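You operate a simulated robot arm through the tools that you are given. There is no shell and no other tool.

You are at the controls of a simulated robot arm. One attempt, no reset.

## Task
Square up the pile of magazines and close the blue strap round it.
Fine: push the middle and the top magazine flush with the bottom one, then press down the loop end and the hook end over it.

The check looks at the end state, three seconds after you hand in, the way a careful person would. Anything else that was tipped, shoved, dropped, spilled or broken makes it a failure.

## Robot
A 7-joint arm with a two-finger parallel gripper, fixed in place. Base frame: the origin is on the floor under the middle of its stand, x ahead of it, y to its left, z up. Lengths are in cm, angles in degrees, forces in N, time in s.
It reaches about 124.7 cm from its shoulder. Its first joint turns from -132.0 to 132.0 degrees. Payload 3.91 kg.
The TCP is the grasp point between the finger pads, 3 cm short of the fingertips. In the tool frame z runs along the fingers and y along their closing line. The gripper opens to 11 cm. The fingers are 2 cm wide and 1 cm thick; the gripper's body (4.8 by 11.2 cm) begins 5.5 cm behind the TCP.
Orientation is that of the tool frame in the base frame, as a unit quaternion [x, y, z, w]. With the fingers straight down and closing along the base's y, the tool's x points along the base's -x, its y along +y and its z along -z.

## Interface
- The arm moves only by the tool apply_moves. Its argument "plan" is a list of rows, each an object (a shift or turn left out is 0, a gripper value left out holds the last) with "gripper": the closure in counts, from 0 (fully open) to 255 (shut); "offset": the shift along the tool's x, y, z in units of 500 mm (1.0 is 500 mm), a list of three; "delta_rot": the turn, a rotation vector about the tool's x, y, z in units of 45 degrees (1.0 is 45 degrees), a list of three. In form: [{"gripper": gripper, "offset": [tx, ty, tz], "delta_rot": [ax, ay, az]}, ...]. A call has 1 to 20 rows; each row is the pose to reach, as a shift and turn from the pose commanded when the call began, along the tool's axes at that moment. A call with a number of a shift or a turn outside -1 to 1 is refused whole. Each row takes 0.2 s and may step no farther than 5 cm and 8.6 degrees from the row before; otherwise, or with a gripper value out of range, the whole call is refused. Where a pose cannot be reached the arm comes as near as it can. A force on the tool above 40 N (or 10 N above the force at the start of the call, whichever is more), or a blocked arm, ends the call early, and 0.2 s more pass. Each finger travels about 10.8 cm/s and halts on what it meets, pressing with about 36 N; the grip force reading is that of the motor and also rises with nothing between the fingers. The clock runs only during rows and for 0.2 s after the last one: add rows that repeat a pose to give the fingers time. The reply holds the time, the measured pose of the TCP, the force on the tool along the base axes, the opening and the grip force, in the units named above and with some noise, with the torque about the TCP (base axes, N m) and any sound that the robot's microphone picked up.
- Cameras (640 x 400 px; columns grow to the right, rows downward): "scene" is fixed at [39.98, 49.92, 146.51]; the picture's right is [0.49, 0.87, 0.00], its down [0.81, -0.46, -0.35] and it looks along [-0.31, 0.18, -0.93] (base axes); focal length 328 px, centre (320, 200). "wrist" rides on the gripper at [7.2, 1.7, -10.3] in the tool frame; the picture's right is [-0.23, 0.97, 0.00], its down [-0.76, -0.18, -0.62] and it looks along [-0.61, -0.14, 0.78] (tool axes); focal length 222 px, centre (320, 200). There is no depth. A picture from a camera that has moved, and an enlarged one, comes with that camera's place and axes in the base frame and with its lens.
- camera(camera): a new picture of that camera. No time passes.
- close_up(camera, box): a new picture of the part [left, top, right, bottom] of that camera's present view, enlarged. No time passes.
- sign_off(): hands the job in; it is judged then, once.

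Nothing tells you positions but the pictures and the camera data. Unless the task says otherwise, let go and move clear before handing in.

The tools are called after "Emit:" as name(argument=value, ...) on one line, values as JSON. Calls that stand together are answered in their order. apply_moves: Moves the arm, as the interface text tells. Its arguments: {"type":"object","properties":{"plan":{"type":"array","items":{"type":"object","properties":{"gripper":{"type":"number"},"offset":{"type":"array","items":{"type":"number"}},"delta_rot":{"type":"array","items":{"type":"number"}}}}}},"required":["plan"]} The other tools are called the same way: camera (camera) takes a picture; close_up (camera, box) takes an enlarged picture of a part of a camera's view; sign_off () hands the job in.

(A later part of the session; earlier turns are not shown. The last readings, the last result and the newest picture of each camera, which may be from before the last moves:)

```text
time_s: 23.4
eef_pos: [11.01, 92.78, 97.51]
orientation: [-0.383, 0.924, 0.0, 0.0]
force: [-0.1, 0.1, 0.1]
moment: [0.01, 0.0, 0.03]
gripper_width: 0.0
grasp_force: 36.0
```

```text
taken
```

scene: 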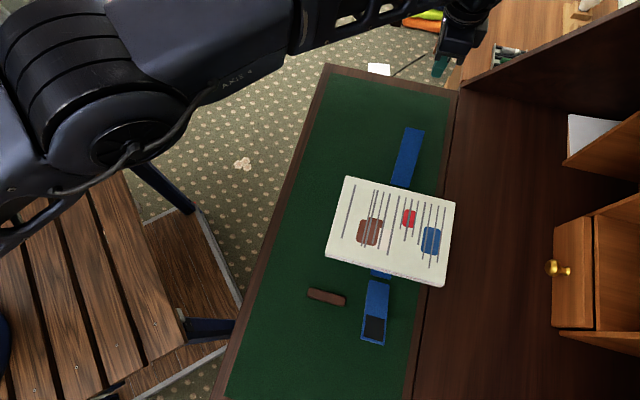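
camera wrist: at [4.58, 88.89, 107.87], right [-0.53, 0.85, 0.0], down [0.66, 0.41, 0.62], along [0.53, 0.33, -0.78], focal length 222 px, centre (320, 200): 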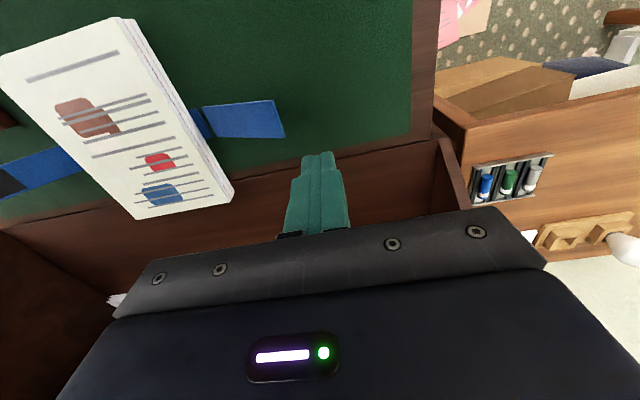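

The loop end's tip is at about (14.4, 89.5, 82), and the closed fingers are outside it in line with its middle. I'll descend beside it, ease in until the fingers carry the tip a little way upward, and watch how it behaves.

Emit:
apply_moves(plan=[{"gripper": 255, "offset": [0, 0, 0.08]}, {"gripper": 255, "offset": [0, 0, 0.16]}, {"gripper": 255, "offset": [0, 0, 0.24]}, {"gripper": 255, "offset": [0, 0, 0.31]}, {"gripper": 255, "offset": [0, -0.03, 0.31]}, {"gripper": 255, "offset": [0, -0.06, 0.31]}, {"gripper": 255, "offset": [0, -0.075, 0.31]}, {"gripper": 255, "offset": [0, -0.09, 0.285]}, {"gripper": 255, "offset": [0, -0.102, 0.265]}, {"gripper": 255, "offset": [0, -0.114, 0.246]}, {"gripper": 255, "offset": [0, -0.114, 0.246]}])

Emit:
camera(camera="wrist")

Emit:
close_up(camera="scene", box=[320, 50, 520, 175])

```text
time_s: 25.8
eef_pos: [15.08, 88.94, 85.42]
orientation: [-0.382, 0.924, 0.0, 0.001]
force: [-0.8, -0.1, -0.5]
moment: [-0.04, -0.03, 0.0]
gripper_width: 0.01
grasp_force: 35.8
```

```text
taken
camera wrist: at [8.7, 85.1, 95.54], right [-0.53, 0.85, 0.0], down [0.66, 0.41, 0.62], along [0.53, 0.33, -0.78], focal length 222 px, centre (320, 200)
```

wrist: 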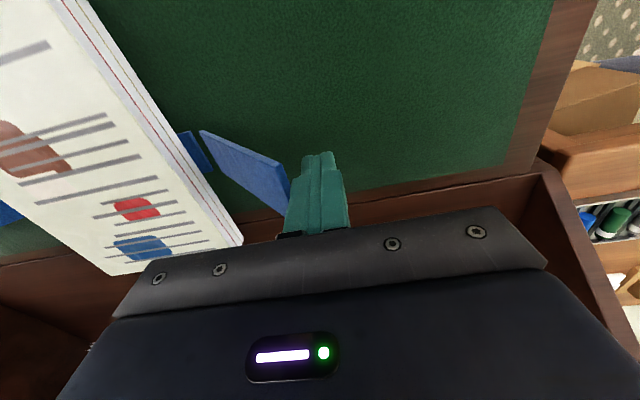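

```text
3.20 times, centred on (420, 112) of scene
camera zoom: at [39.98, 49.92, 146.51], right [0.49, 0.87, 0.0], down [0.81, -0.46, -0.35], along [-0.31, 0.18, -0.93], focal length 1051 px, centre (0, 480)
```

zoom: 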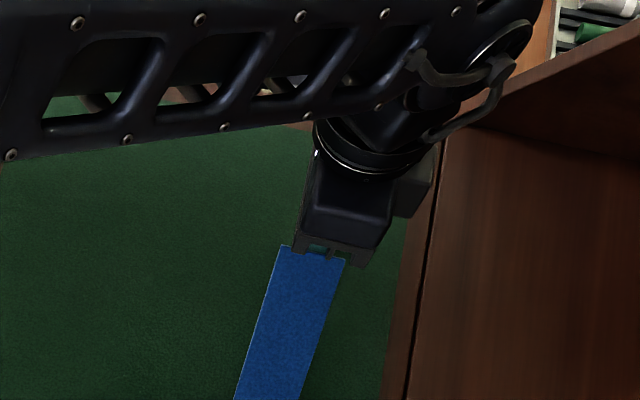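

The loop end turns up easily on its hinge with hardly any force. I'll follow its arc upward until it is nearly vertical.

Emit:
apply_moves(plan=[{"gripper": 255, "offset": [0, -0.026, -0.026]}, {"gripper": 255, "offset": [0, -0.052, -0.048]}, {"gripper": 255, "offset": [0, -0.08, -0.066]}, {"gripper": 255, "offset": [0, -0.1, -0.076]}, {"gripper": 255, "offset": [0, -0.115, -0.082]}, {"gripper": 255, "offset": [0, -0.135, -0.088]}, {"gripper": 255, "offset": [0, -0.135, -0.088]}])

Emit:
camera(camera="wrist")

Emit:
close_up(camera="scene", box=[320, 50, 520, 175])

```text
time_s: 27.4
eef_pos: [19.83, 84.12, 89.7]
orientation: [-0.382, 0.924, 0.0, 0.0]
force: [-0.4, -0.3, -0.4]
moment: [0.01, -0.02, 0.02]
gripper_width: 0.02
grasp_force: 35.8
```

```text
taken
camera wrist: at [13.36, 80.22, 99.95], right [-0.53, 0.85, 0.0], down [0.66, 0.41, 0.62], along [0.53, 0.33, -0.78], focal length 222 px, centre (320, 200)
```

wrist: 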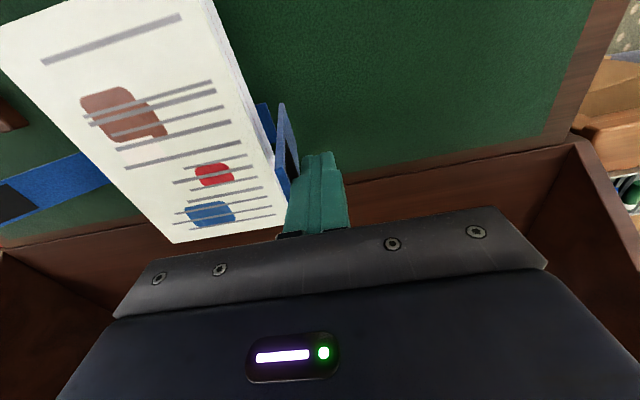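

```text
3.20 times, centred on (420, 112) of scene
camera zoom: at [39.98, 49.92, 146.51], right [0.49, 0.87, 0.0], down [0.81, -0.46, -0.35], along [-0.31, 0.18, -0.93], focal length 1051 px, centre (0, 480)
```

zoom: 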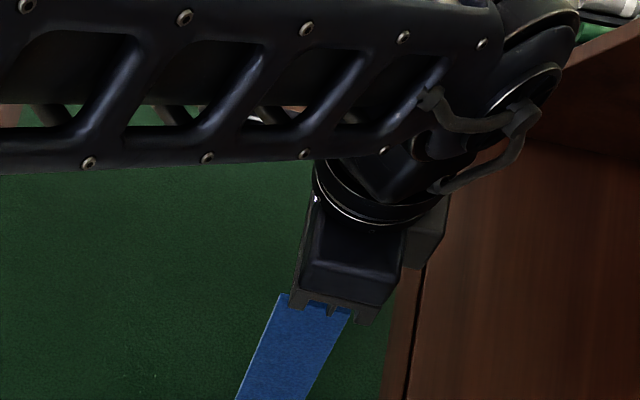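

The loop end is nearly vertical, and I can see its dark patch on the outer face. I'll push it over the top toward the pile.

Emit:
apply_moves(plan=[{"gripper": 255, "offset": [0, -0.025, -0.006]}, {"gripper": 255, "offset": [0, -0.049, -0.009]}, {"gripper": 255, "offset": [0, -0.07, -0.009]}, {"gripper": 255, "offset": [0, -0.09, -0.008]}, {"gripper": 255, "offset": [0, -0.115, 0.0]}, {"gripper": 255, "offset": [0, -0.142, 0.012]}, {"gripper": 255, "offset": [0, -0.142, 0.012]}])

Emit:
camera(camera="wrist")

Emit:
camera(camera="scene")

```text
time_s: 29.0
eef_pos: [24.97, 79.1, 89.14]
orientation: [-0.383, 0.924, 0.0, 0.001]
force: [-0.5, 0.3, -0.5]
moment: [-0.01, 0.0, 0.0]
gripper_width: 0.0
grasp_force: 35.8
```

```text
taken
camera wrist: at [18.48, 75.21, 99.49], right [-0.53, 0.85, 0.0], down [0.66, 0.41, 0.62], along [0.53, 0.33, -0.78], focal length 222 px, centre (320, 200)
```

wrist: 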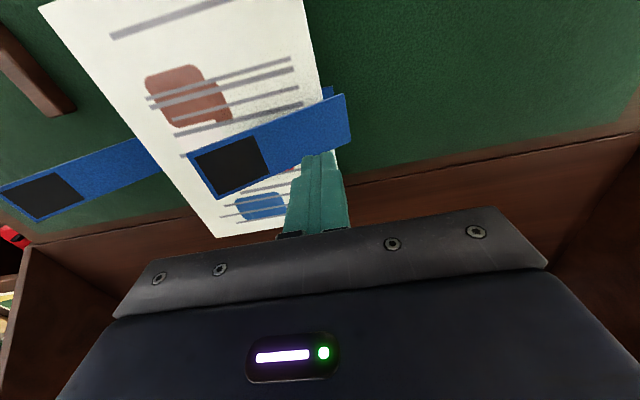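

```text
taken
```

scene: 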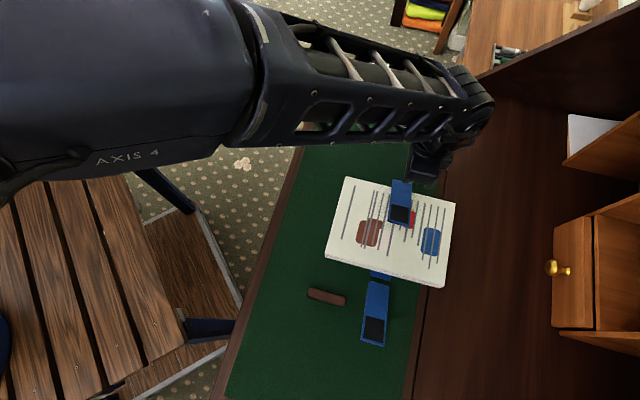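

The loop end has tipped past vertical and leans over the pile. I'll hold still for a moment to see whether it falls, stays or springs back.

Emit:
apply_moves(plan=[{"gripper": 255, "offset": [0, 0, 0]}, {"gripper": 255, "offset": [0, 0, 0]}, {"gripper": 255, "offset": [0, 0, 0]}, {"gripper": 255, "offset": [0, 0, 0]}])

Emit:
close_up(camera="scene", box=[340, 140, 500, 240])

Emit:
close_up(camera="wrist", box=[140, 50, 460, 250])

```text
time_s: 30.0
eef_pos: [24.7, 79.23, 89.17]
orientation: [-0.382, 0.924, 0.0, 0.0]
force: [0.7, -0.2, 0.2]
moment: [-0.02, 0.01, 0.02]
gripper_width: 0.01
grasp_force: 36.4
```

```text
4.00 times, centred on (420, 190) of scene
camera zoom: at [39.98, 49.92, 146.51], right [0.49, 0.87, 0.0], down [0.81, -0.46, -0.35], along [-0.31, 0.18, -0.93], focal length 1314 px, centre (-80, 240)
```

zoom: 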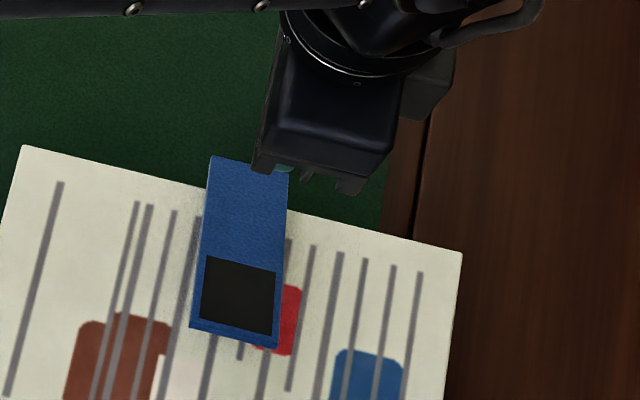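

```text
2.00 times, centred on (300, 150) of wrist
camera zoom: at [18.48, 75.22, 99.48], right [-0.53, 0.85, 0.0], down [0.66, 0.41, 0.62], along [0.53, 0.33, -0.78], focal length 444 px, centre (360, 300)
```

zoom: 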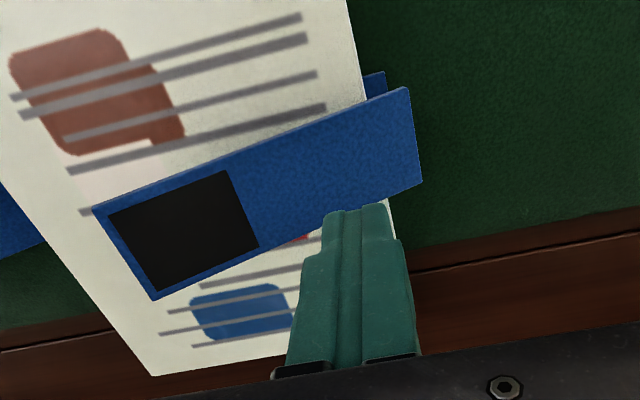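

The loop end now rests by itself about 28° above the pile, so the hinge seems to hold it off. I'll move the fingertips above its end and press it down onto the pile.

Emit:
apply_moves(plan=[{"gripper": 255, "offset": [0, -0.05, -0.01]}, {"gripper": 255, "offset": [0, -0.1, -0.01]}, {"gripper": 255, "offset": [0, -0.145, 0]}, {"gripper": 255, "offset": [0, -0.145, 0.03]}, {"gripper": 255, "offset": [0, -0.145, 0.06]}, {"gripper": 255, "offset": [0, -0.145, 0.09]}, {"gripper": 255, "offset": [0, -0.145, 0.115]}, {"gripper": 255, "offset": [0, -0.145, 0.135]}, {"gripper": 255, "offset": [0, -0.145, 0.135]}])

Emit:
close_up(camera="scene", box=[340, 140, 500, 240])

Emit:
close_up(camera="wrist", box=[140, 50, 460, 250])

```text
time_s: 32.0
eef_pos: [29.92, 74.08, 82.54]
orientation: [-0.383, 0.924, 0.0, 0.0]
force: [-0.2, -0.7, 0.7]
moment: [0.0, 0.01, 0.02]
gripper_width: 0.01
grasp_force: 35.6
```

```text
4.00 times, centred on (420, 190) of scene
camera zoom: at [39.98, 49.92, 146.51], right [0.49, 0.87, 0.0], down [0.81, -0.46, -0.35], along [-0.31, 0.18, -0.93], focal length 1314 px, centre (-80, 240)
```

zoom: 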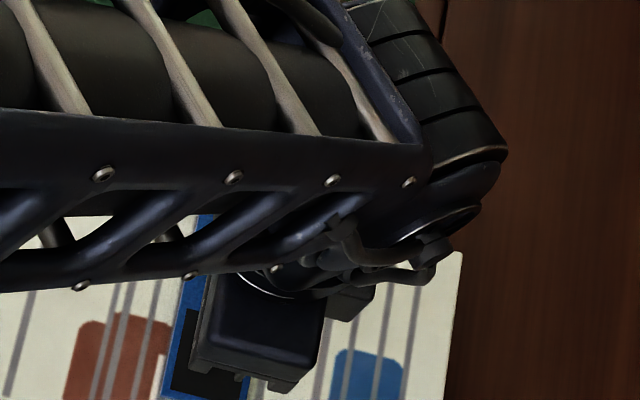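

```text
2.00 times, centred on (300, 150) of wrist
camera zoom: at [23.6, 70.15, 92.74], right [-0.53, 0.85, 0.0], down [0.66, 0.41, 0.62], along [0.53, 0.33, -0.78], focal length 444 px, centre (360, 300)
```

zoom: 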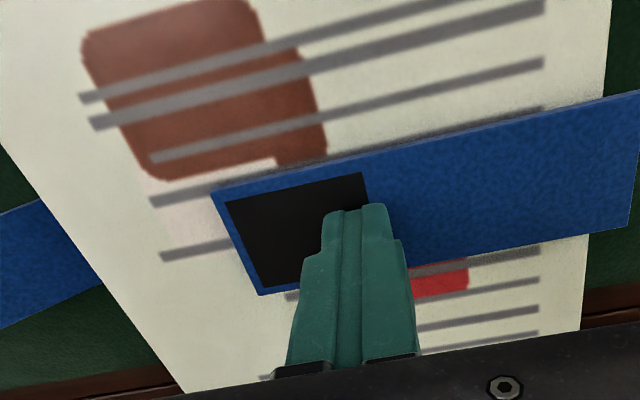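

The fingertips are on the dark patch and pushing it down with little force, about 1 cm above the magazines. I'll continue gently to full contact.

Emit:
apply_moves(plan=[{"gripper": 255, "offset": [0, 0, 0.008]}, {"gripper": 255, "offset": [0, 0, 0.016]}, {"gripper": 255, "offset": [0, 0, 0.022]}, {"gripper": 255, "offset": [0, 0, 0.022]}])

Emit:
close_up(camera="wrist", box=[140, 50, 460, 250])

```text
time_s: 32.6
eef_pos: [29.91, 74.07, 82.34]
orientation: [-0.382, 0.924, 0.001, 0.002]
force: [-1.5, -12.1, 18.9]
moment: [-0.39, 0.09, -0.02]
gripper_width: 0.0
grasp_force: 36.0
stopped in row 2: the force on the tool passed its limit at 48 N (the readings are from after the stop); the commanded pose is now the measured one
```

```text
2.00 times, centred on (300, 150) of wrist
camera zoom: at [23.61, 70.15, 92.54], right [-0.53, 0.85, 0.0], down [0.66, 0.41, 0.63], along [0.53, 0.33, -0.78], focal length 444 px, centre (360, 300)
```

zoom: 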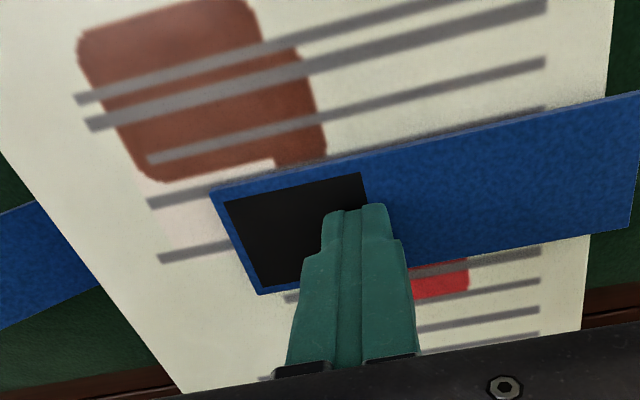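

The press hit solid resistance at about 79.3 at the fingertips, so the flap is down against the pile. I'll ease off straight up a few centimetres and see whether it stays.

Emit:
apply_moves(plan=[{"gripper": 255, "offset": [0, 0, -0.006]}, {"gripper": 255, "offset": [0, 0, -0.02]}, {"gripper": 255, "offset": [0, 0, -0.06]}, {"gripper": 255, "offset": [0, 0, -0.12]}, {"gripper": 255, "offset": [0, 0, -0.2]}, {"gripper": 255, "offset": [0, 0, -0.2]}, {"gripper": 255, "offset": [0, 0, -0.2]}])

Emit:
camera(camera="wrist")

Emit:
close_up(camera="wrist", box=[140, 50, 460, 250])

Emit:
camera(camera="scene")

```text
time_s: 34.2
eef_pos: [29.99, 74.11, 92.25]
orientation: [-0.383, 0.924, 0.001, 0.002]
force: [-0.1, 0.3, -0.1]
moment: [0.04, 0.0, -0.02]
gripper_width: 0.0
grasp_force: 35.7
```

```text
taken
camera wrist: at [23.67, 70.03, 102.56], right [-0.53, 0.85, 0.0], down [0.66, 0.41, 0.63], along [0.53, 0.33, -0.78], focal length 222 px, centre (320, 200)
```

wrist: 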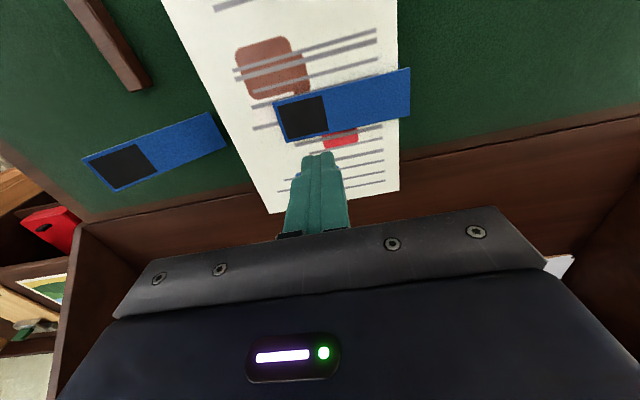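

```text
2.00 times, centred on (300, 150) of wrist
camera zoom: at [23.67, 70.03, 102.56], right [-0.53, 0.85, 0.0], down [0.66, 0.41, 0.63], along [0.53, 0.33, -0.78], focal length 444 px, centre (360, 300)
```

zoom: 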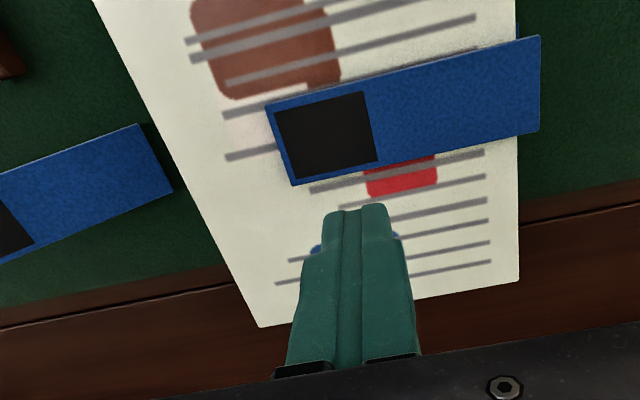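

```text
taken
```

scene: 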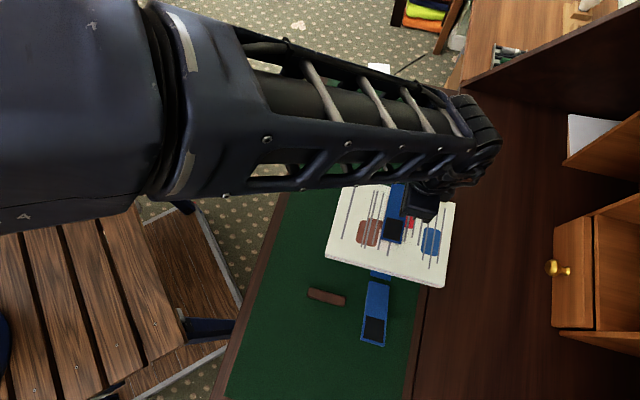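

Emit:
close_up(camera="scene", box=[360, 195, 440, 245])

Emit:
close_up(camera="wrist", box=[250, 50, 430, 162])

```text
8.00 times, centred on (400, 220) of scene
camera zoom: at [39.98, 49.92, 146.51], right [0.49, 0.87, 0.0], down [0.81, -0.46, -0.35], along [-0.31, 0.18, -0.93], focal length 2627 px, centre (-320, 40)
```

zoom: 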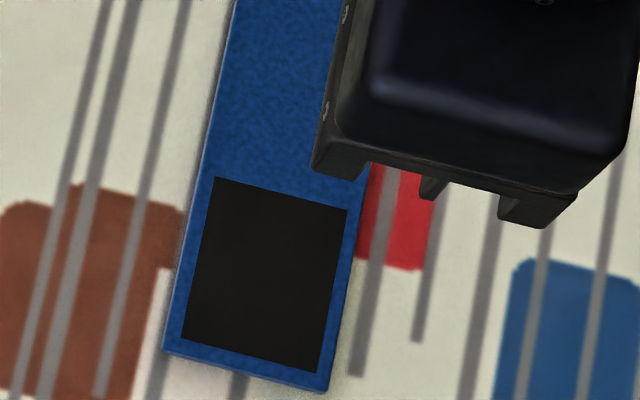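

```text
3.56 times, centred on (340, 106) of wrist
camera zoom: at [23.67, 70.03, 102.56], right [-0.53, 0.85, 0.0], down [0.66, 0.41, 0.63], along [0.53, 0.33, -0.78], focal length 790 px, centre (249, 534)
```

zoom: 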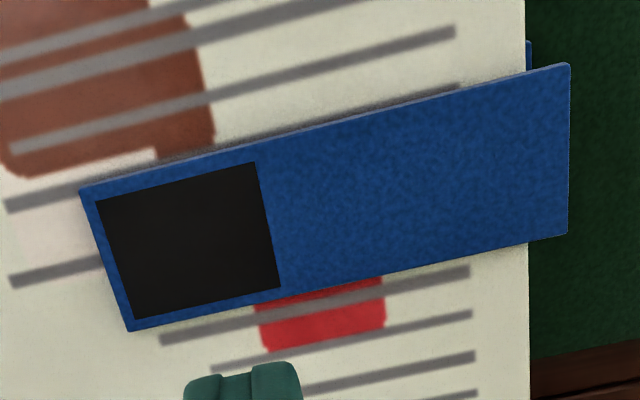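

The loop end stays flat on the pile now, with its tip at about u = −26.7 and z ≈ 79. Next comes the hook end on the near side. I'll travel above the pile to its outer side.

Emit:
apply_moves(plan=[{"gripper": 255, "offset": [0, -0.08, -0.04]}, {"gripper": 255, "offset": [0, -0.16, -0.06]}, {"gripper": 255, "offset": [0, -0.24, -0.06]}, {"gripper": 255, "offset": [0, -0.32, -0.06]}, {"gripper": 255, "offset": [0, -0.4, -0.06]}, {"gripper": 255, "offset": [0, -0.48, -0.06]}, {"gripper": 255, "offset": [0, -0.54, -0.06]}, {"gripper": 255, "offset": [0, -0.58, -0.06]}, {"gripper": 255, "offset": [0, -0.58, -0.06]}])

Emit:
camera(camera="wrist")

Emit:
camera(camera="scene")

```text
time_s: 36.2
eef_pos: [50.26, 53.57, 94.95]
orientation: [-0.383, 0.924, 0.002, 0.002]
force: [0.2, 0.4, 0.3]
moment: [-0.02, -0.03, 0.0]
gripper_width: 0.0
grasp_force: 36.7
```

```text
taken
camera wrist: at [43.95, 49.64, 105.36], right [-0.53, 0.85, 0.0], down [0.66, 0.41, 0.63], along [0.53, 0.33, -0.78], focal length 222 px, centre (320, 200)
```

wrist: 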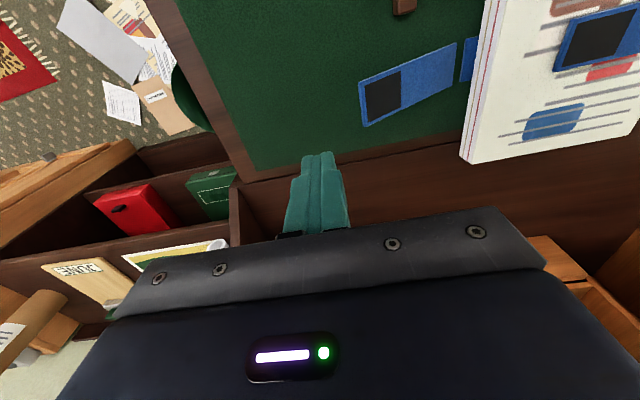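

```text
taken
```

scene: 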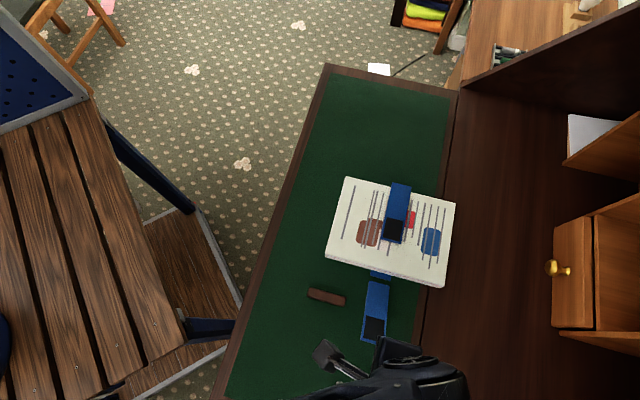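

The hook end, with its dark patch facing up, points outward with its tip at about u = −7, z = 82. I'll descend outside it and begin lifting it the same way.

Emit:
apply_moves(plan=[{"gripper": 255, "offset": [0, 0, 0.07]}, {"gripper": 255, "offset": [0, 0, 0.14]}, {"gripper": 255, "offset": [0, 0, 0.21]}, {"gripper": 255, "offset": [0, 0, 0.255]}, {"gripper": 255, "offset": [0, 0.03, 0.255]}, {"gripper": 255, "offset": [0, 0.055, 0.255]}, {"gripper": 255, "offset": [0, 0.073, 0.255]}, {"gripper": 255, "offset": [0, 0.09, 0.23]}, {"gripper": 255, "offset": [0, 0.105, 0.205]}, {"gripper": 255, "offset": [0, 0.117, 0.185]}, {"gripper": 255, "offset": [0, 0.117, 0.185]}])

Emit:
camera(camera="wrist")

Emit:
camera(camera="scene")

```text
time_s: 38.6
eef_pos: [46.29, 57.67, 85.85]
orientation: [-0.383, 0.924, 0.002, 0.001]
force: [0.6, -0.4, 1.3]
moment: [-0.05, 0.0, -0.02]
gripper_width: 0.01
grasp_force: 35.6
```

```text
taken
camera wrist: at [39.95, 53.83, 96.1], right [-0.53, 0.85, 0.0], down [0.66, 0.41, 0.62], along [0.53, 0.33, -0.78], focal length 222 px, centre (320, 200)
```

wrist: 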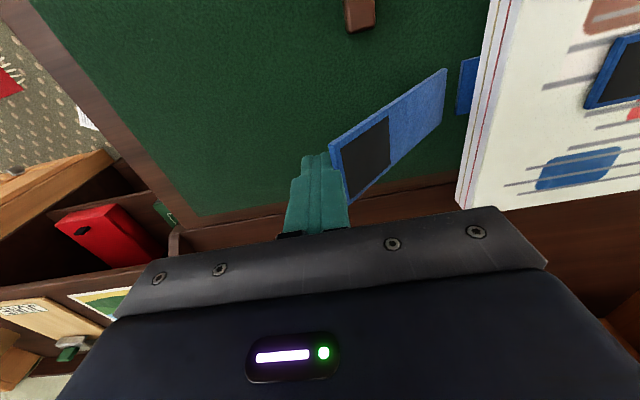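

```text
taken
```

scene: 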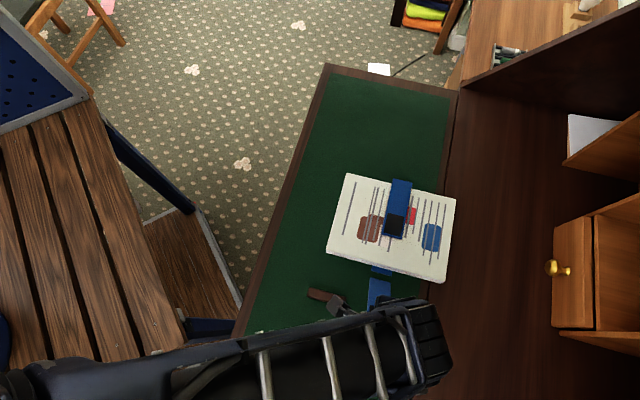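

The hook end is lifting, but the pile looks slightly displaced in the scene view compared with before. I'll check closely before going on.

Emit:
close_up(camera="scene", box=[320, 160, 480, 260])

Emit:
close_up(camera="scene", box=[305, 230, 369, 270])

Emit:
close_up(camera="scene", box=[400, 255, 464, 295])

Emit:
close_up(camera="scene", box=[345, 255, 425, 305])

Emit:
close_up(camera="wrist", box=[320, 40, 640, 240])

```text
4.00 times, centred on (400, 210) of scene
camera zoom: at [39.98, 49.92, 146.51], right [0.49, 0.87, 0.0], down [0.81, -0.46, -0.35], along [-0.31, 0.18, -0.93], focal length 1314 px, centre (0, 160)
```

zoom: 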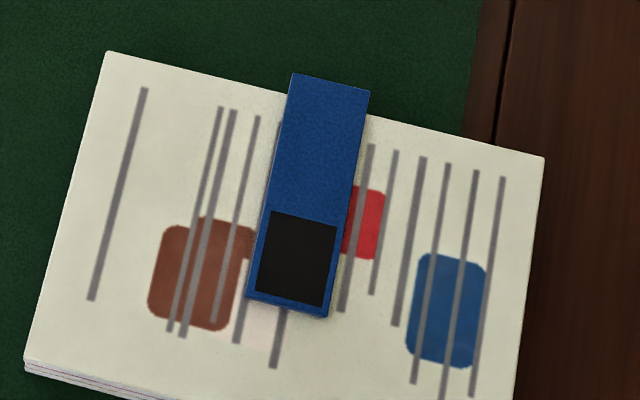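

```text
10.00 times, centred on (337, 250) of scene
camera zoom: at [39.98, 49.92, 146.51], right [0.49, 0.87, 0.0], down [0.81, -0.46, -0.35], along [-0.31, 0.18, -0.93], focal length 3284 px, centre (150, -300)
```

zoom: 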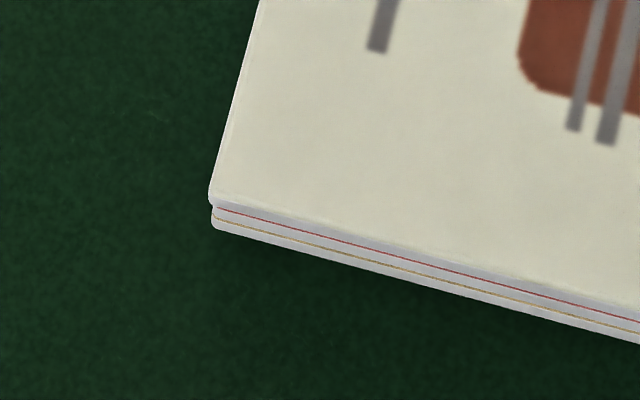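

```text
10.00 times, centred on (432, 275) of scene
camera zoom: at [39.98, 49.92, 146.51], right [0.49, 0.87, 0.0], down [0.81, -0.46, -0.35], along [-0.31, 0.18, -0.93], focal length 3284 px, centre (-800, -550)
```

zoom: 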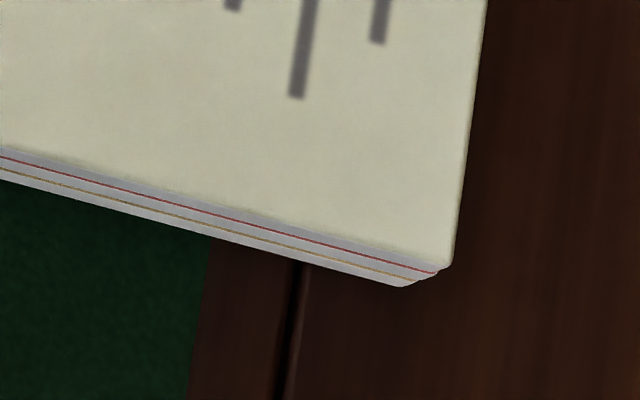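

```text
8.00 times, centred on (385, 280) of scene
camera zoom: at [39.98, 49.92, 146.51], right [0.49, 0.87, 0.0], down [0.81, -0.46, -0.35], along [-0.31, 0.18, -0.93], focal length 2627 px, centre (-200, -440)
```

zoom: 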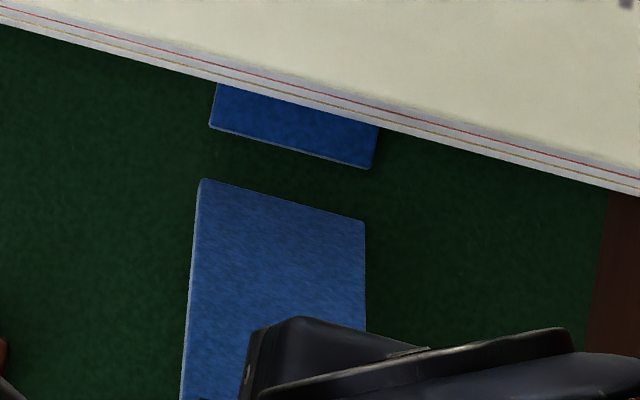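

```text
2.00 times, centred on (480, 140) of wrist
camera zoom: at [39.95, 53.83, 96.1], right [-0.53, 0.85, 0.0], down [0.66, 0.41, 0.62], along [0.53, 0.33, -0.78], focal length 444 px, centre (0, 320)
```

zoom: 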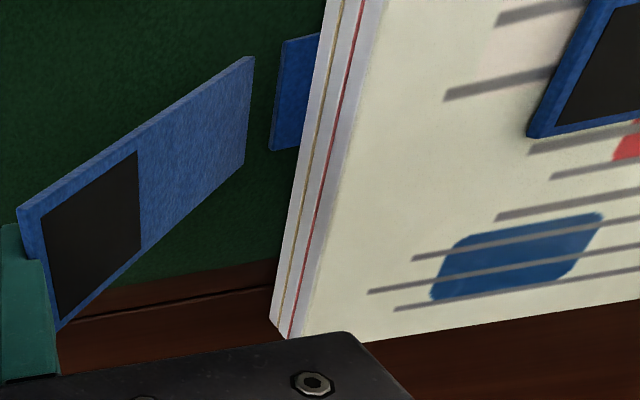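

The whole pile and strap have shifted together by about 6 mm, and the magazines are still flush with each other. The push was too brisk for the hinge's resistance, so I'll carry the hook end on much more slowly along its arc.

Emit:
apply_moves(plan=[{"gripper": 255, "offset": [0, 0.006, -0.008]}, {"gripper": 255, "offset": [0, 0.012, -0.016]}, {"gripper": 255, "offset": [0, 0.019, -0.023]}, {"gripper": 255, "offset": [0, 0.026, -0.029]}, {"gripper": 255, "offset": [0, 0.033, -0.035]}, {"gripper": 255, "offset": [0, 0.042, -0.044]}, {"gripper": 255, "offset": [0, 0.051, -0.052]}, {"gripper": 255, "offset": [0, 0.06, -0.059]}, {"gripper": 255, "offset": [0, 0.069, -0.065]}, {"gripper": 255, "offset": [0, 0.069, -0.065]}])

Emit:
camera(camera="wrist")

Emit:
close_up(camera="scene", box=[305, 230, 369, 270])

Emit:
camera(camera="scene")

```text
time_s: 40.8
eef_pos: [43.94, 60.18, 88.97]
orientation: [-0.383, 0.924, 0.001, 0.002]
force: [0.7, 0.6, -0.8]
moment: [0.01, 0.0, -0.03]
gripper_width: 0.01
grasp_force: 36.3
```

```text
taken
camera wrist: at [37.58, 56.21, 99.31], right [-0.53, 0.85, 0.0], down [0.66, 0.41, 0.63], along [0.53, 0.33, -0.78], focal length 222 px, centre (320, 200)
```

wrist: 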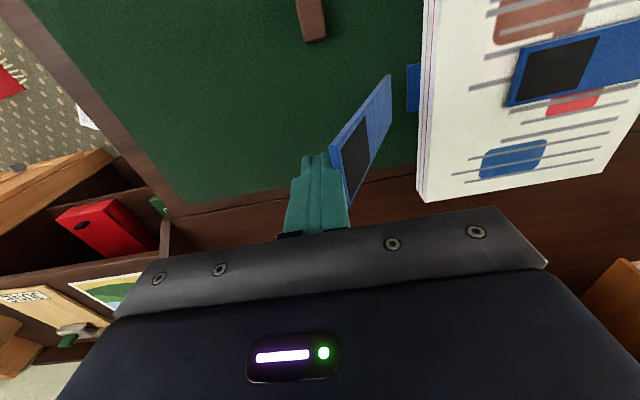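

```text
10.00 times, centred on (337, 250) of scene
camera zoom: at [39.98, 49.92, 146.51], right [0.49, 0.87, 0.0], down [0.81, -0.46, -0.35], along [-0.31, 0.18, -0.93], focal length 3284 px, centre (150, -300)
```

zoom: 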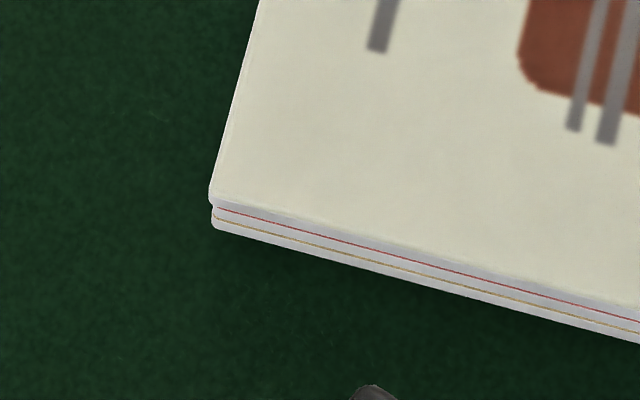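

```text
taken
```

scene: 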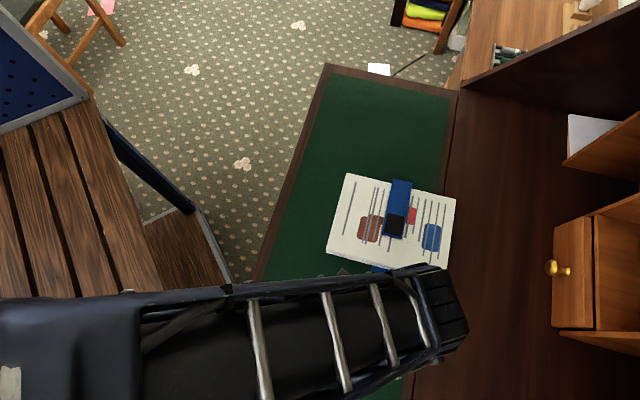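

The pile stayed put this time. I'll carry on slowly until the hook end is just past vertical.

Emit:
apply_moves(plan=[{"gripper": 255, "offset": [0, 0.01, -0.007]}, {"gripper": 255, "offset": [0, 0.021, -0.014]}, {"gripper": 255, "offset": [0, 0.032, -0.02]}, {"gripper": 255, "offset": [0, 0.042, -0.026]}, {"gripper": 255, "offset": [0, 0.054, -0.031]}, {"gripper": 255, "offset": [0, 0.066, -0.036]}, {"gripper": 255, "offset": [0, 0.077, -0.04]}, {"gripper": 255, "offset": [0, 0.088, -0.043]}, {"gripper": 255, "offset": [0, 0.1, -0.045]}, {"gripper": 255, "offset": [0, 0.112, -0.047]}, {"gripper": 255, "offset": [0, 0.124, -0.049]}, {"gripper": 255, "offset": [0, 0.136, -0.05]}, {"gripper": 255, "offset": [0, 0.148, -0.05]}, {"gripper": 255, "offset": [0, 0.16, -0.05]}, {"gripper": 255, "offset": [0, 0.172, -0.05]}, {"gripper": 255, "offset": [0, 0.184, -0.05]}, {"gripper": 255, "offset": [0, 0.184, -0.05]}])

Emit:
camera(camera="wrist")

Emit:
camera(camera="scene")

```text
time_s: 44.4
eef_pos: [37.43, 66.64, 91.61]
orientation: [-0.382, 0.924, 0.002, 0.002]
force: [0.3, 0.7, 0.9]
moment: [0.01, 0.0, -0.01]
gripper_width: 0.01
grasp_force: 35.8
```

```text
taken
camera wrist: at [31.03, 62.78, 101.91], right [-0.53, 0.85, 0.0], down [0.66, 0.41, 0.63], along [0.53, 0.33, -0.78], focal length 222 px, centre (320, 200)
```

wrist: 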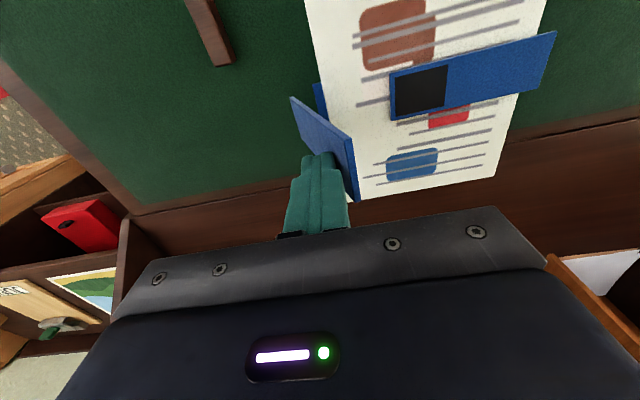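

```text
taken
```

scene: 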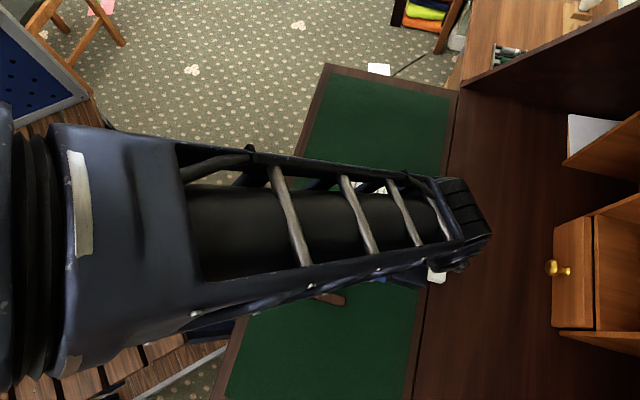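

The hook end is just past vertical and stays against the fingers, and the loop end is still flat. I'll push it on over, slowly, toward the loop end.

Emit:
apply_moves(plan=[{"gripper": 255, "offset": [0, 0.009, 0.01]}, {"gripper": 255, "offset": [0, 0.017, 0.02]}, {"gripper": 255, "offset": [0, 0.028, 0.028]}, {"gripper": 255, "offset": [0, 0.038, 0.036]}, {"gripper": 255, "offset": [0, 0.05, 0.043]}, {"gripper": 255, "offset": [0, 0.063, 0.05]}, {"gripper": 255, "offset": [0, 0.075, 0.056]}, {"gripper": 255, "offset": [0, 0.087, 0.062]}, {"gripper": 255, "offset": [0, 0.098, 0.07]}, {"gripper": 255, "offset": [0, 0.109, 0.078]}, {"gripper": 255, "offset": [0, 0.119, 0.087]}, {"gripper": 255, "offset": [0, 0.129, 0.096]}, {"gripper": 255, "offset": [0, 0.129, 0.096]}])

Emit:
camera(camera="wrist")

Emit:
camera(camera="scene")

```text
time_s: 47.2
eef_pos: [32.86, 71.14, 86.85]
orientation: [-0.382, 0.924, 0.002, 0.001]
force: [-0.8, 0.8, 0.5]
moment: [0.02, 0.0, 0.01]
gripper_width: 0.0
grasp_force: 36.4
```

```text
taken
camera wrist: at [26.48, 67.27, 97.11], right [-0.53, 0.85, 0.0], down [0.66, 0.41, 0.63], along [0.53, 0.33, -0.78], focal length 222 px, centre (320, 200)
```

wrist: 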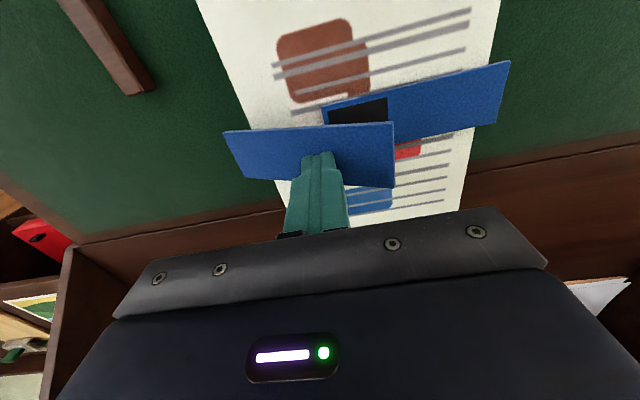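

```text
taken
```

scene: 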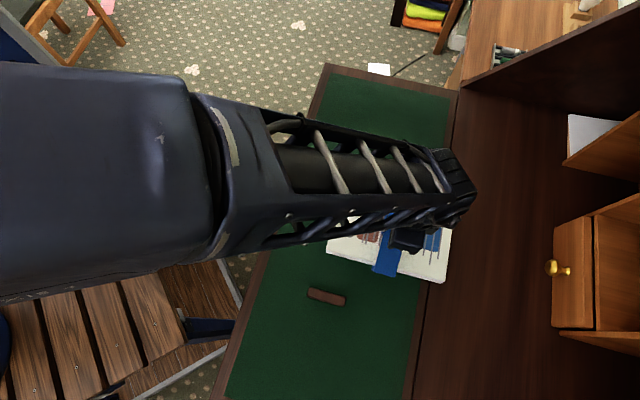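

The hook end leans over the loop's dark patch. I'll keep following it down until it is about to touch.

Emit:
apply_moves(plan=[{"gripper": 255, "offset": [0, 0.01, 0.01]}, {"gripper": 255, "offset": [0, 0.019, 0.021]}, {"gripper": 255, "offset": [0, 0.028, 0.032]}, {"gripper": 255, "offset": [0, 0.037, 0.043]}, {"gripper": 255, "offset": [0, 0.046, 0.052]}, {"gripper": 255, "offset": [0, 0.055, 0.06]}, {"gripper": 255, "offset": [0, 0.063, 0.067]}, {"gripper": 255, "offset": [0, 0.069, 0.073]}, {"gripper": 255, "offset": [0, 0.069, 0.073]}])

Emit:
camera(camera="wrist")

Emit:
close_up(camera="wrist", box=[140, 50, 460, 250])

```text
time_s: 49.2
eef_pos: [30.36, 73.62, 83.18]
orientation: [-0.382, 0.924, 0.001, 0.001]
force: [-0.3, 0.2, -0.4]
moment: [-0.03, 0.0, 0.02]
gripper_width: 0.0
grasp_force: 36.0
```

```text
taken
camera wrist: at [24.01, 69.7, 93.42], right [-0.53, 0.85, 0.0], down [0.66, 0.41, 0.63], along [0.53, 0.33, -0.78], focal length 222 px, centre (320, 200)
```

wrist: 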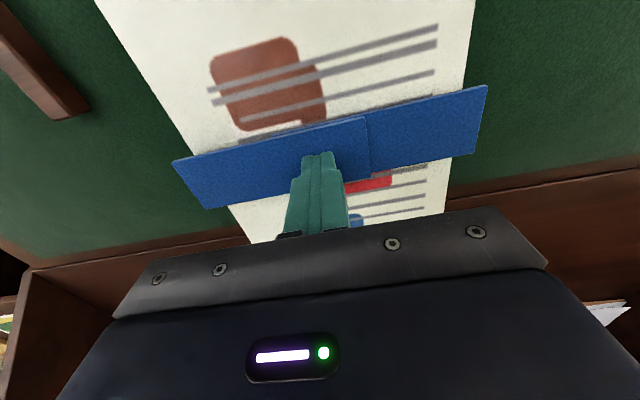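

```text
2.00 times, centred on (300, 150) of wrist
camera zoom: at [24.01, 69.7, 93.42], right [-0.53, 0.85, 0.0], down [0.66, 0.41, 0.63], along [0.53, 0.33, -0.78], focal length 444 px, centre (360, 300)
```

zoom: 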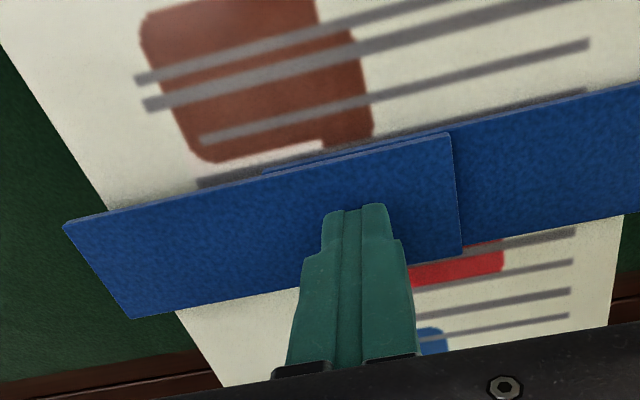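

The hook end lies over the loop's patch with good overlap and alignment. I'll press it down in millimetre steps.

Emit:
apply_moves(plan=[{"gripper": 255, "offset": [0, 0, 0.002]}, {"gripper": 255, "offset": [0, 0, 0.004]}, {"gripper": 255, "offset": [0, 0, 0.006]}, {"gripper": 255, "offset": [0, 0, 0.008]}, {"gripper": 255, "offset": [0, 0, 0.01]}, {"gripper": 255, "offset": [0, 0, 0.01]}])

Emit:
close_up(camera="wrist", box=[140, 50, 460, 250])

```text
time_s: 50.6
eef_pos: [30.37, 73.72, 82.93]
orientation: [-0.383, 0.924, 0.003, 0.003]
force: [-2.5, -4.3, 22.0]
moment: [-0.2, 0.08, 0.01]
gripper_width: 0.01
grasp_force: 35.7
```

```text
2.00 times, centred on (300, 150) of wrist
camera zoom: at [24.06, 69.76, 93.06], right [-0.53, 0.85, 0.0], down [0.66, 0.41, 0.63], along [0.53, 0.33, -0.78], focal length 444 px, centre (360, 300)
```

zoom: 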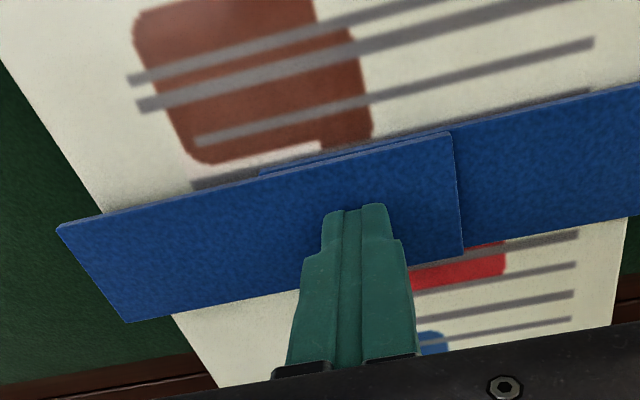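

The two ends are pressed together at about 22 N. I'll hold briefly, then lift off straight up and see whether the strap stays closed.

Emit:
apply_moves(plan=[{"gripper": 255, "offset": [0, 0, 0]}, {"gripper": 255, "offset": [0, 0, 0]}, {"gripper": 255, "offset": [0, 0, 0]}, {"gripper": 255, "offset": [0, 0, -0.006]}, {"gripper": 255, "offset": [0, 0, -0.014]}, {"gripper": 255, "offset": [0, 0, -0.03]}, {"gripper": 255, "offset": [0, 0, -0.07]}, {"gripper": 255, "offset": [0, 0, -0.13]}, {"gripper": 255, "offset": [0, 0, -0.2]}, {"gripper": 255, "offset": [0, 0, -0.28]}, {"gripper": 255, "offset": [0, 0, -0.28]}])

Emit:
camera(camera="wrist")

Emit:
camera(camera="scene")

```text
time_s: 53.0
eef_pos: [30.52, 73.7, 96.69]
orientation: [-0.383, 0.924, 0.002, 0.001]
force: [0.5, 0.4, 0.1]
moment: [-0.05, -0.03, -0.03]
gripper_width: 0.0
grasp_force: 36.0
```

```text
taken
camera wrist: at [24.07, 69.66, 106.88], right [-0.53, 0.85, 0.0], down [0.66, 0.41, 0.63], along [0.53, 0.33, -0.78], focal length 222 px, centre (320, 200)
```

wrist: 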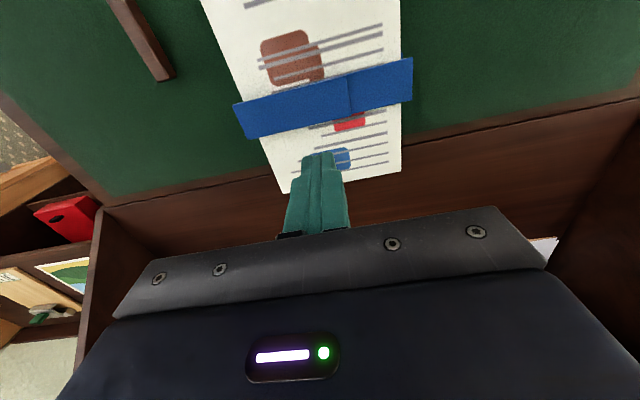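

```text
taken
```

scene: 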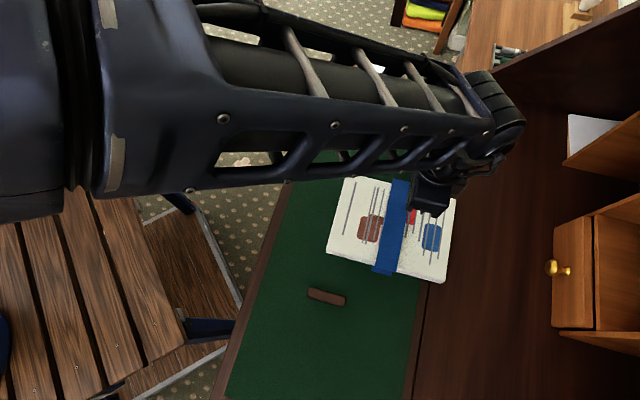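

The strap lies closed across the pile and stays there. I'll withdraw the arm to the near side so the whole pile can be inspected.

Emit:
apply_moves(plan=[{"gripper": 255, "offset": [0.06, 0, -0.04]}, {"gripper": 255, "offset": [0.14, 0, -0.06]}, {"gripper": 255, "offset": [0.22, 0, -0.06]}, {"gripper": 255, "offset": [0.3, 0, -0.06]}, {"gripper": 255, "offset": [0.38, 0, -0.06]}, {"gripper": 255, "offset": [0.46, 0, -0.06]}, {"gripper": 255, "offset": [0.54, 0, -0.06]}, {"gripper": 255, "offset": [0.6, 0, -0.06]}, {"gripper": 255, "offset": [0.6, 0, -0.06]}])

Emit:
camera(camera="wrist")

Emit:
camera(camera="scene")

Emit:
close_up(camera="scene", box=[305, 230, 369, 270])

Emit:
close_up(camera="scene", box=[400, 255, 464, 295])

Emit:
close_up(camera="scene", box=[320, 180, 480, 280])

```text
time_s: 55.0
eef_pos: [9.27, 52.33, 99.67]
orientation: [-0.383, 0.924, 0.002, 0.002]
force: [0.5, 0.4, 0.0]
moment: [0.0, -0.02, 0.0]
gripper_width: 0.01
grasp_force: 35.8
```

```text
taken
camera wrist: at [2.85, 48.35, 109.89], right [-0.53, 0.85, 0.0], down [0.66, 0.41, 0.63], along [0.53, 0.33, -0.78], focal length 222 px, centre (320, 200)
```

wrist: 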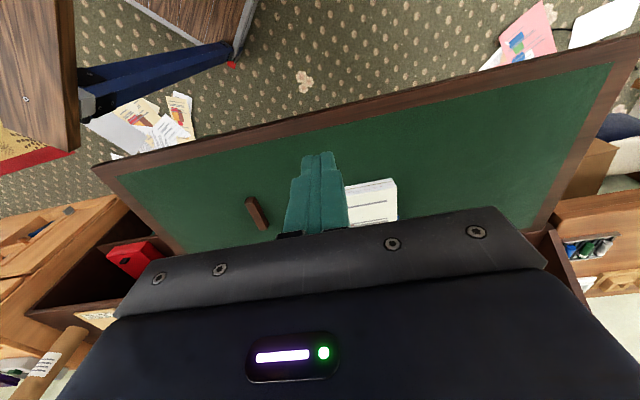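

```text
taken
```

scene: 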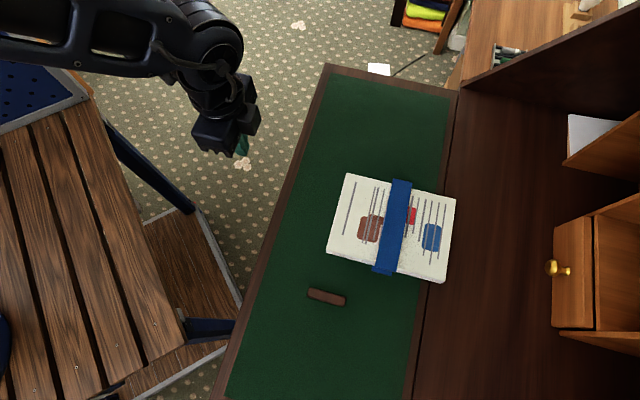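

```text
10.00 times, centred on (337, 250) of scene
camera zoom: at [39.98, 49.92, 146.51], right [0.49, 0.87, 0.0], down [0.81, -0.46, -0.35], along [-0.31, 0.18, -0.93], focal length 3284 px, centre (150, -300)
```

zoom: 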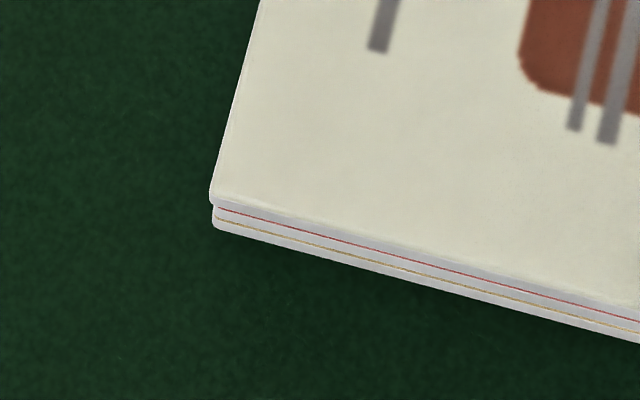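

```text
10.00 times, centred on (432, 275) of scene
camera zoom: at [39.98, 49.92, 146.51], right [0.49, 0.87, 0.0], down [0.81, -0.46, -0.35], along [-0.31, 0.18, -0.93], focal length 3284 px, centre (-800, -550)
```

zoom: 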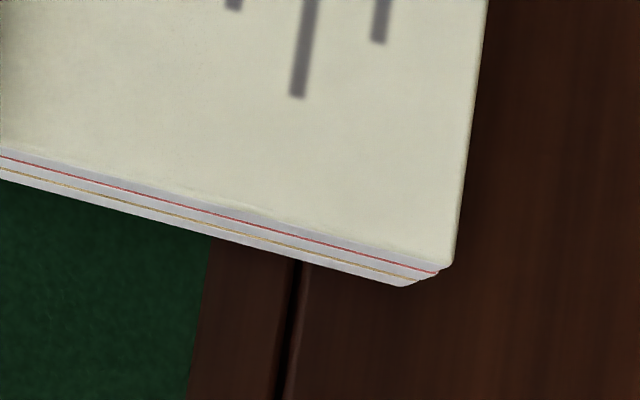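

```text
4.00 times, centred on (400, 230) of scene
camera zoom: at [39.98, 49.92, 146.51], right [0.49, 0.87, 0.0], down [0.81, -0.46, -0.35], along [-0.31, 0.18, -0.93], focal length 1314 px, centre (0, 80)
```

zoom: 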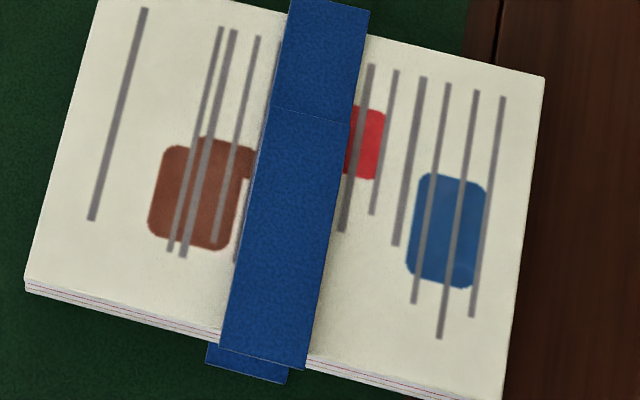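

The pile is flush and the strap lies closed across it, and the brown block and the rest of the desk look untouched. To make sure the ends are really flat together, I'll tilt the wrist for a low side view.

Emit:
apply_moves(plan=[{"gripper": 255, "offset": [-0.015, -0.035, 0.032], "delta_rot": [0, -0.148, 0]}, {"gripper": 255, "offset": [-0.03, -0.07, 0.064], "delta_rot": [0, -0.296, 0]}, {"gripper": 255, "offset": [-0.045, -0.105, 0.097], "delta_rot": [0, -0.444, 0]}, {"gripper": 255, "offset": [-0.06, -0.14, 0.129], "delta_rot": [0, -0.593, 0]}, {"gripper": 255, "offset": [-0.074, -0.174, 0.161], "delta_rot": [0, -0.741, 0]}, {"gripper": 255, "offset": [-0.088, -0.209, 0.193], "delta_rot": [0, -0.889, 0]}, {"gripper": 255, "offset": [-0.088, -0.209, 0.193], "delta_rot": [0, -0.889, 0]}])

Emit:
camera(camera="wrist")

Emit:
close_up(camera="wrist", box=[300, 60, 540, 210])

```text
time_s: 56.6
eef_pos: [19.64, 48.34, 89.96]
orientation: [-0.359, 0.868, 0.132, 0.317]
force: [1.0, 0.2, -0.3]
moment: [-0.01, 0.0, 0.03]
gripper_width: 0.0
grasp_force: 35.8
```

```text
taken
camera wrist: at [9.82, 40.89, 93.13], right [-0.56, 0.81, 0.15], down [0.25, 0.0, 0.97], along [0.79, 0.58, -0.21], focal length 222 px, centre (320, 200)
```

wrist: 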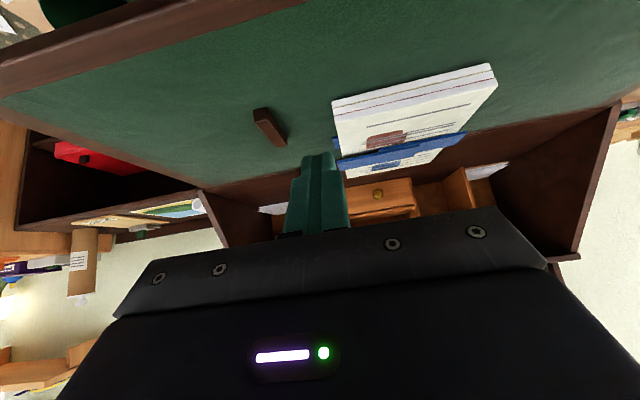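

```text
2.67 times, centred on (420, 135) of wrist
camera zoom: at [9.82, 40.89, 93.13], right [-0.56, 0.81, 0.15], down [0.25, 0.0, 0.97], along [0.79, 0.58, -0.21], focal length 592 px, centre (53, 373)
```

zoom: 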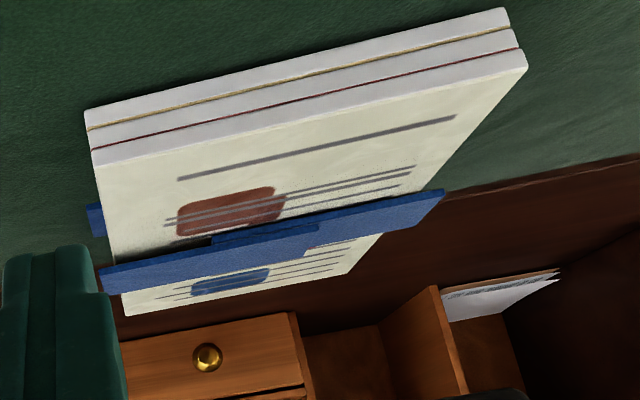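

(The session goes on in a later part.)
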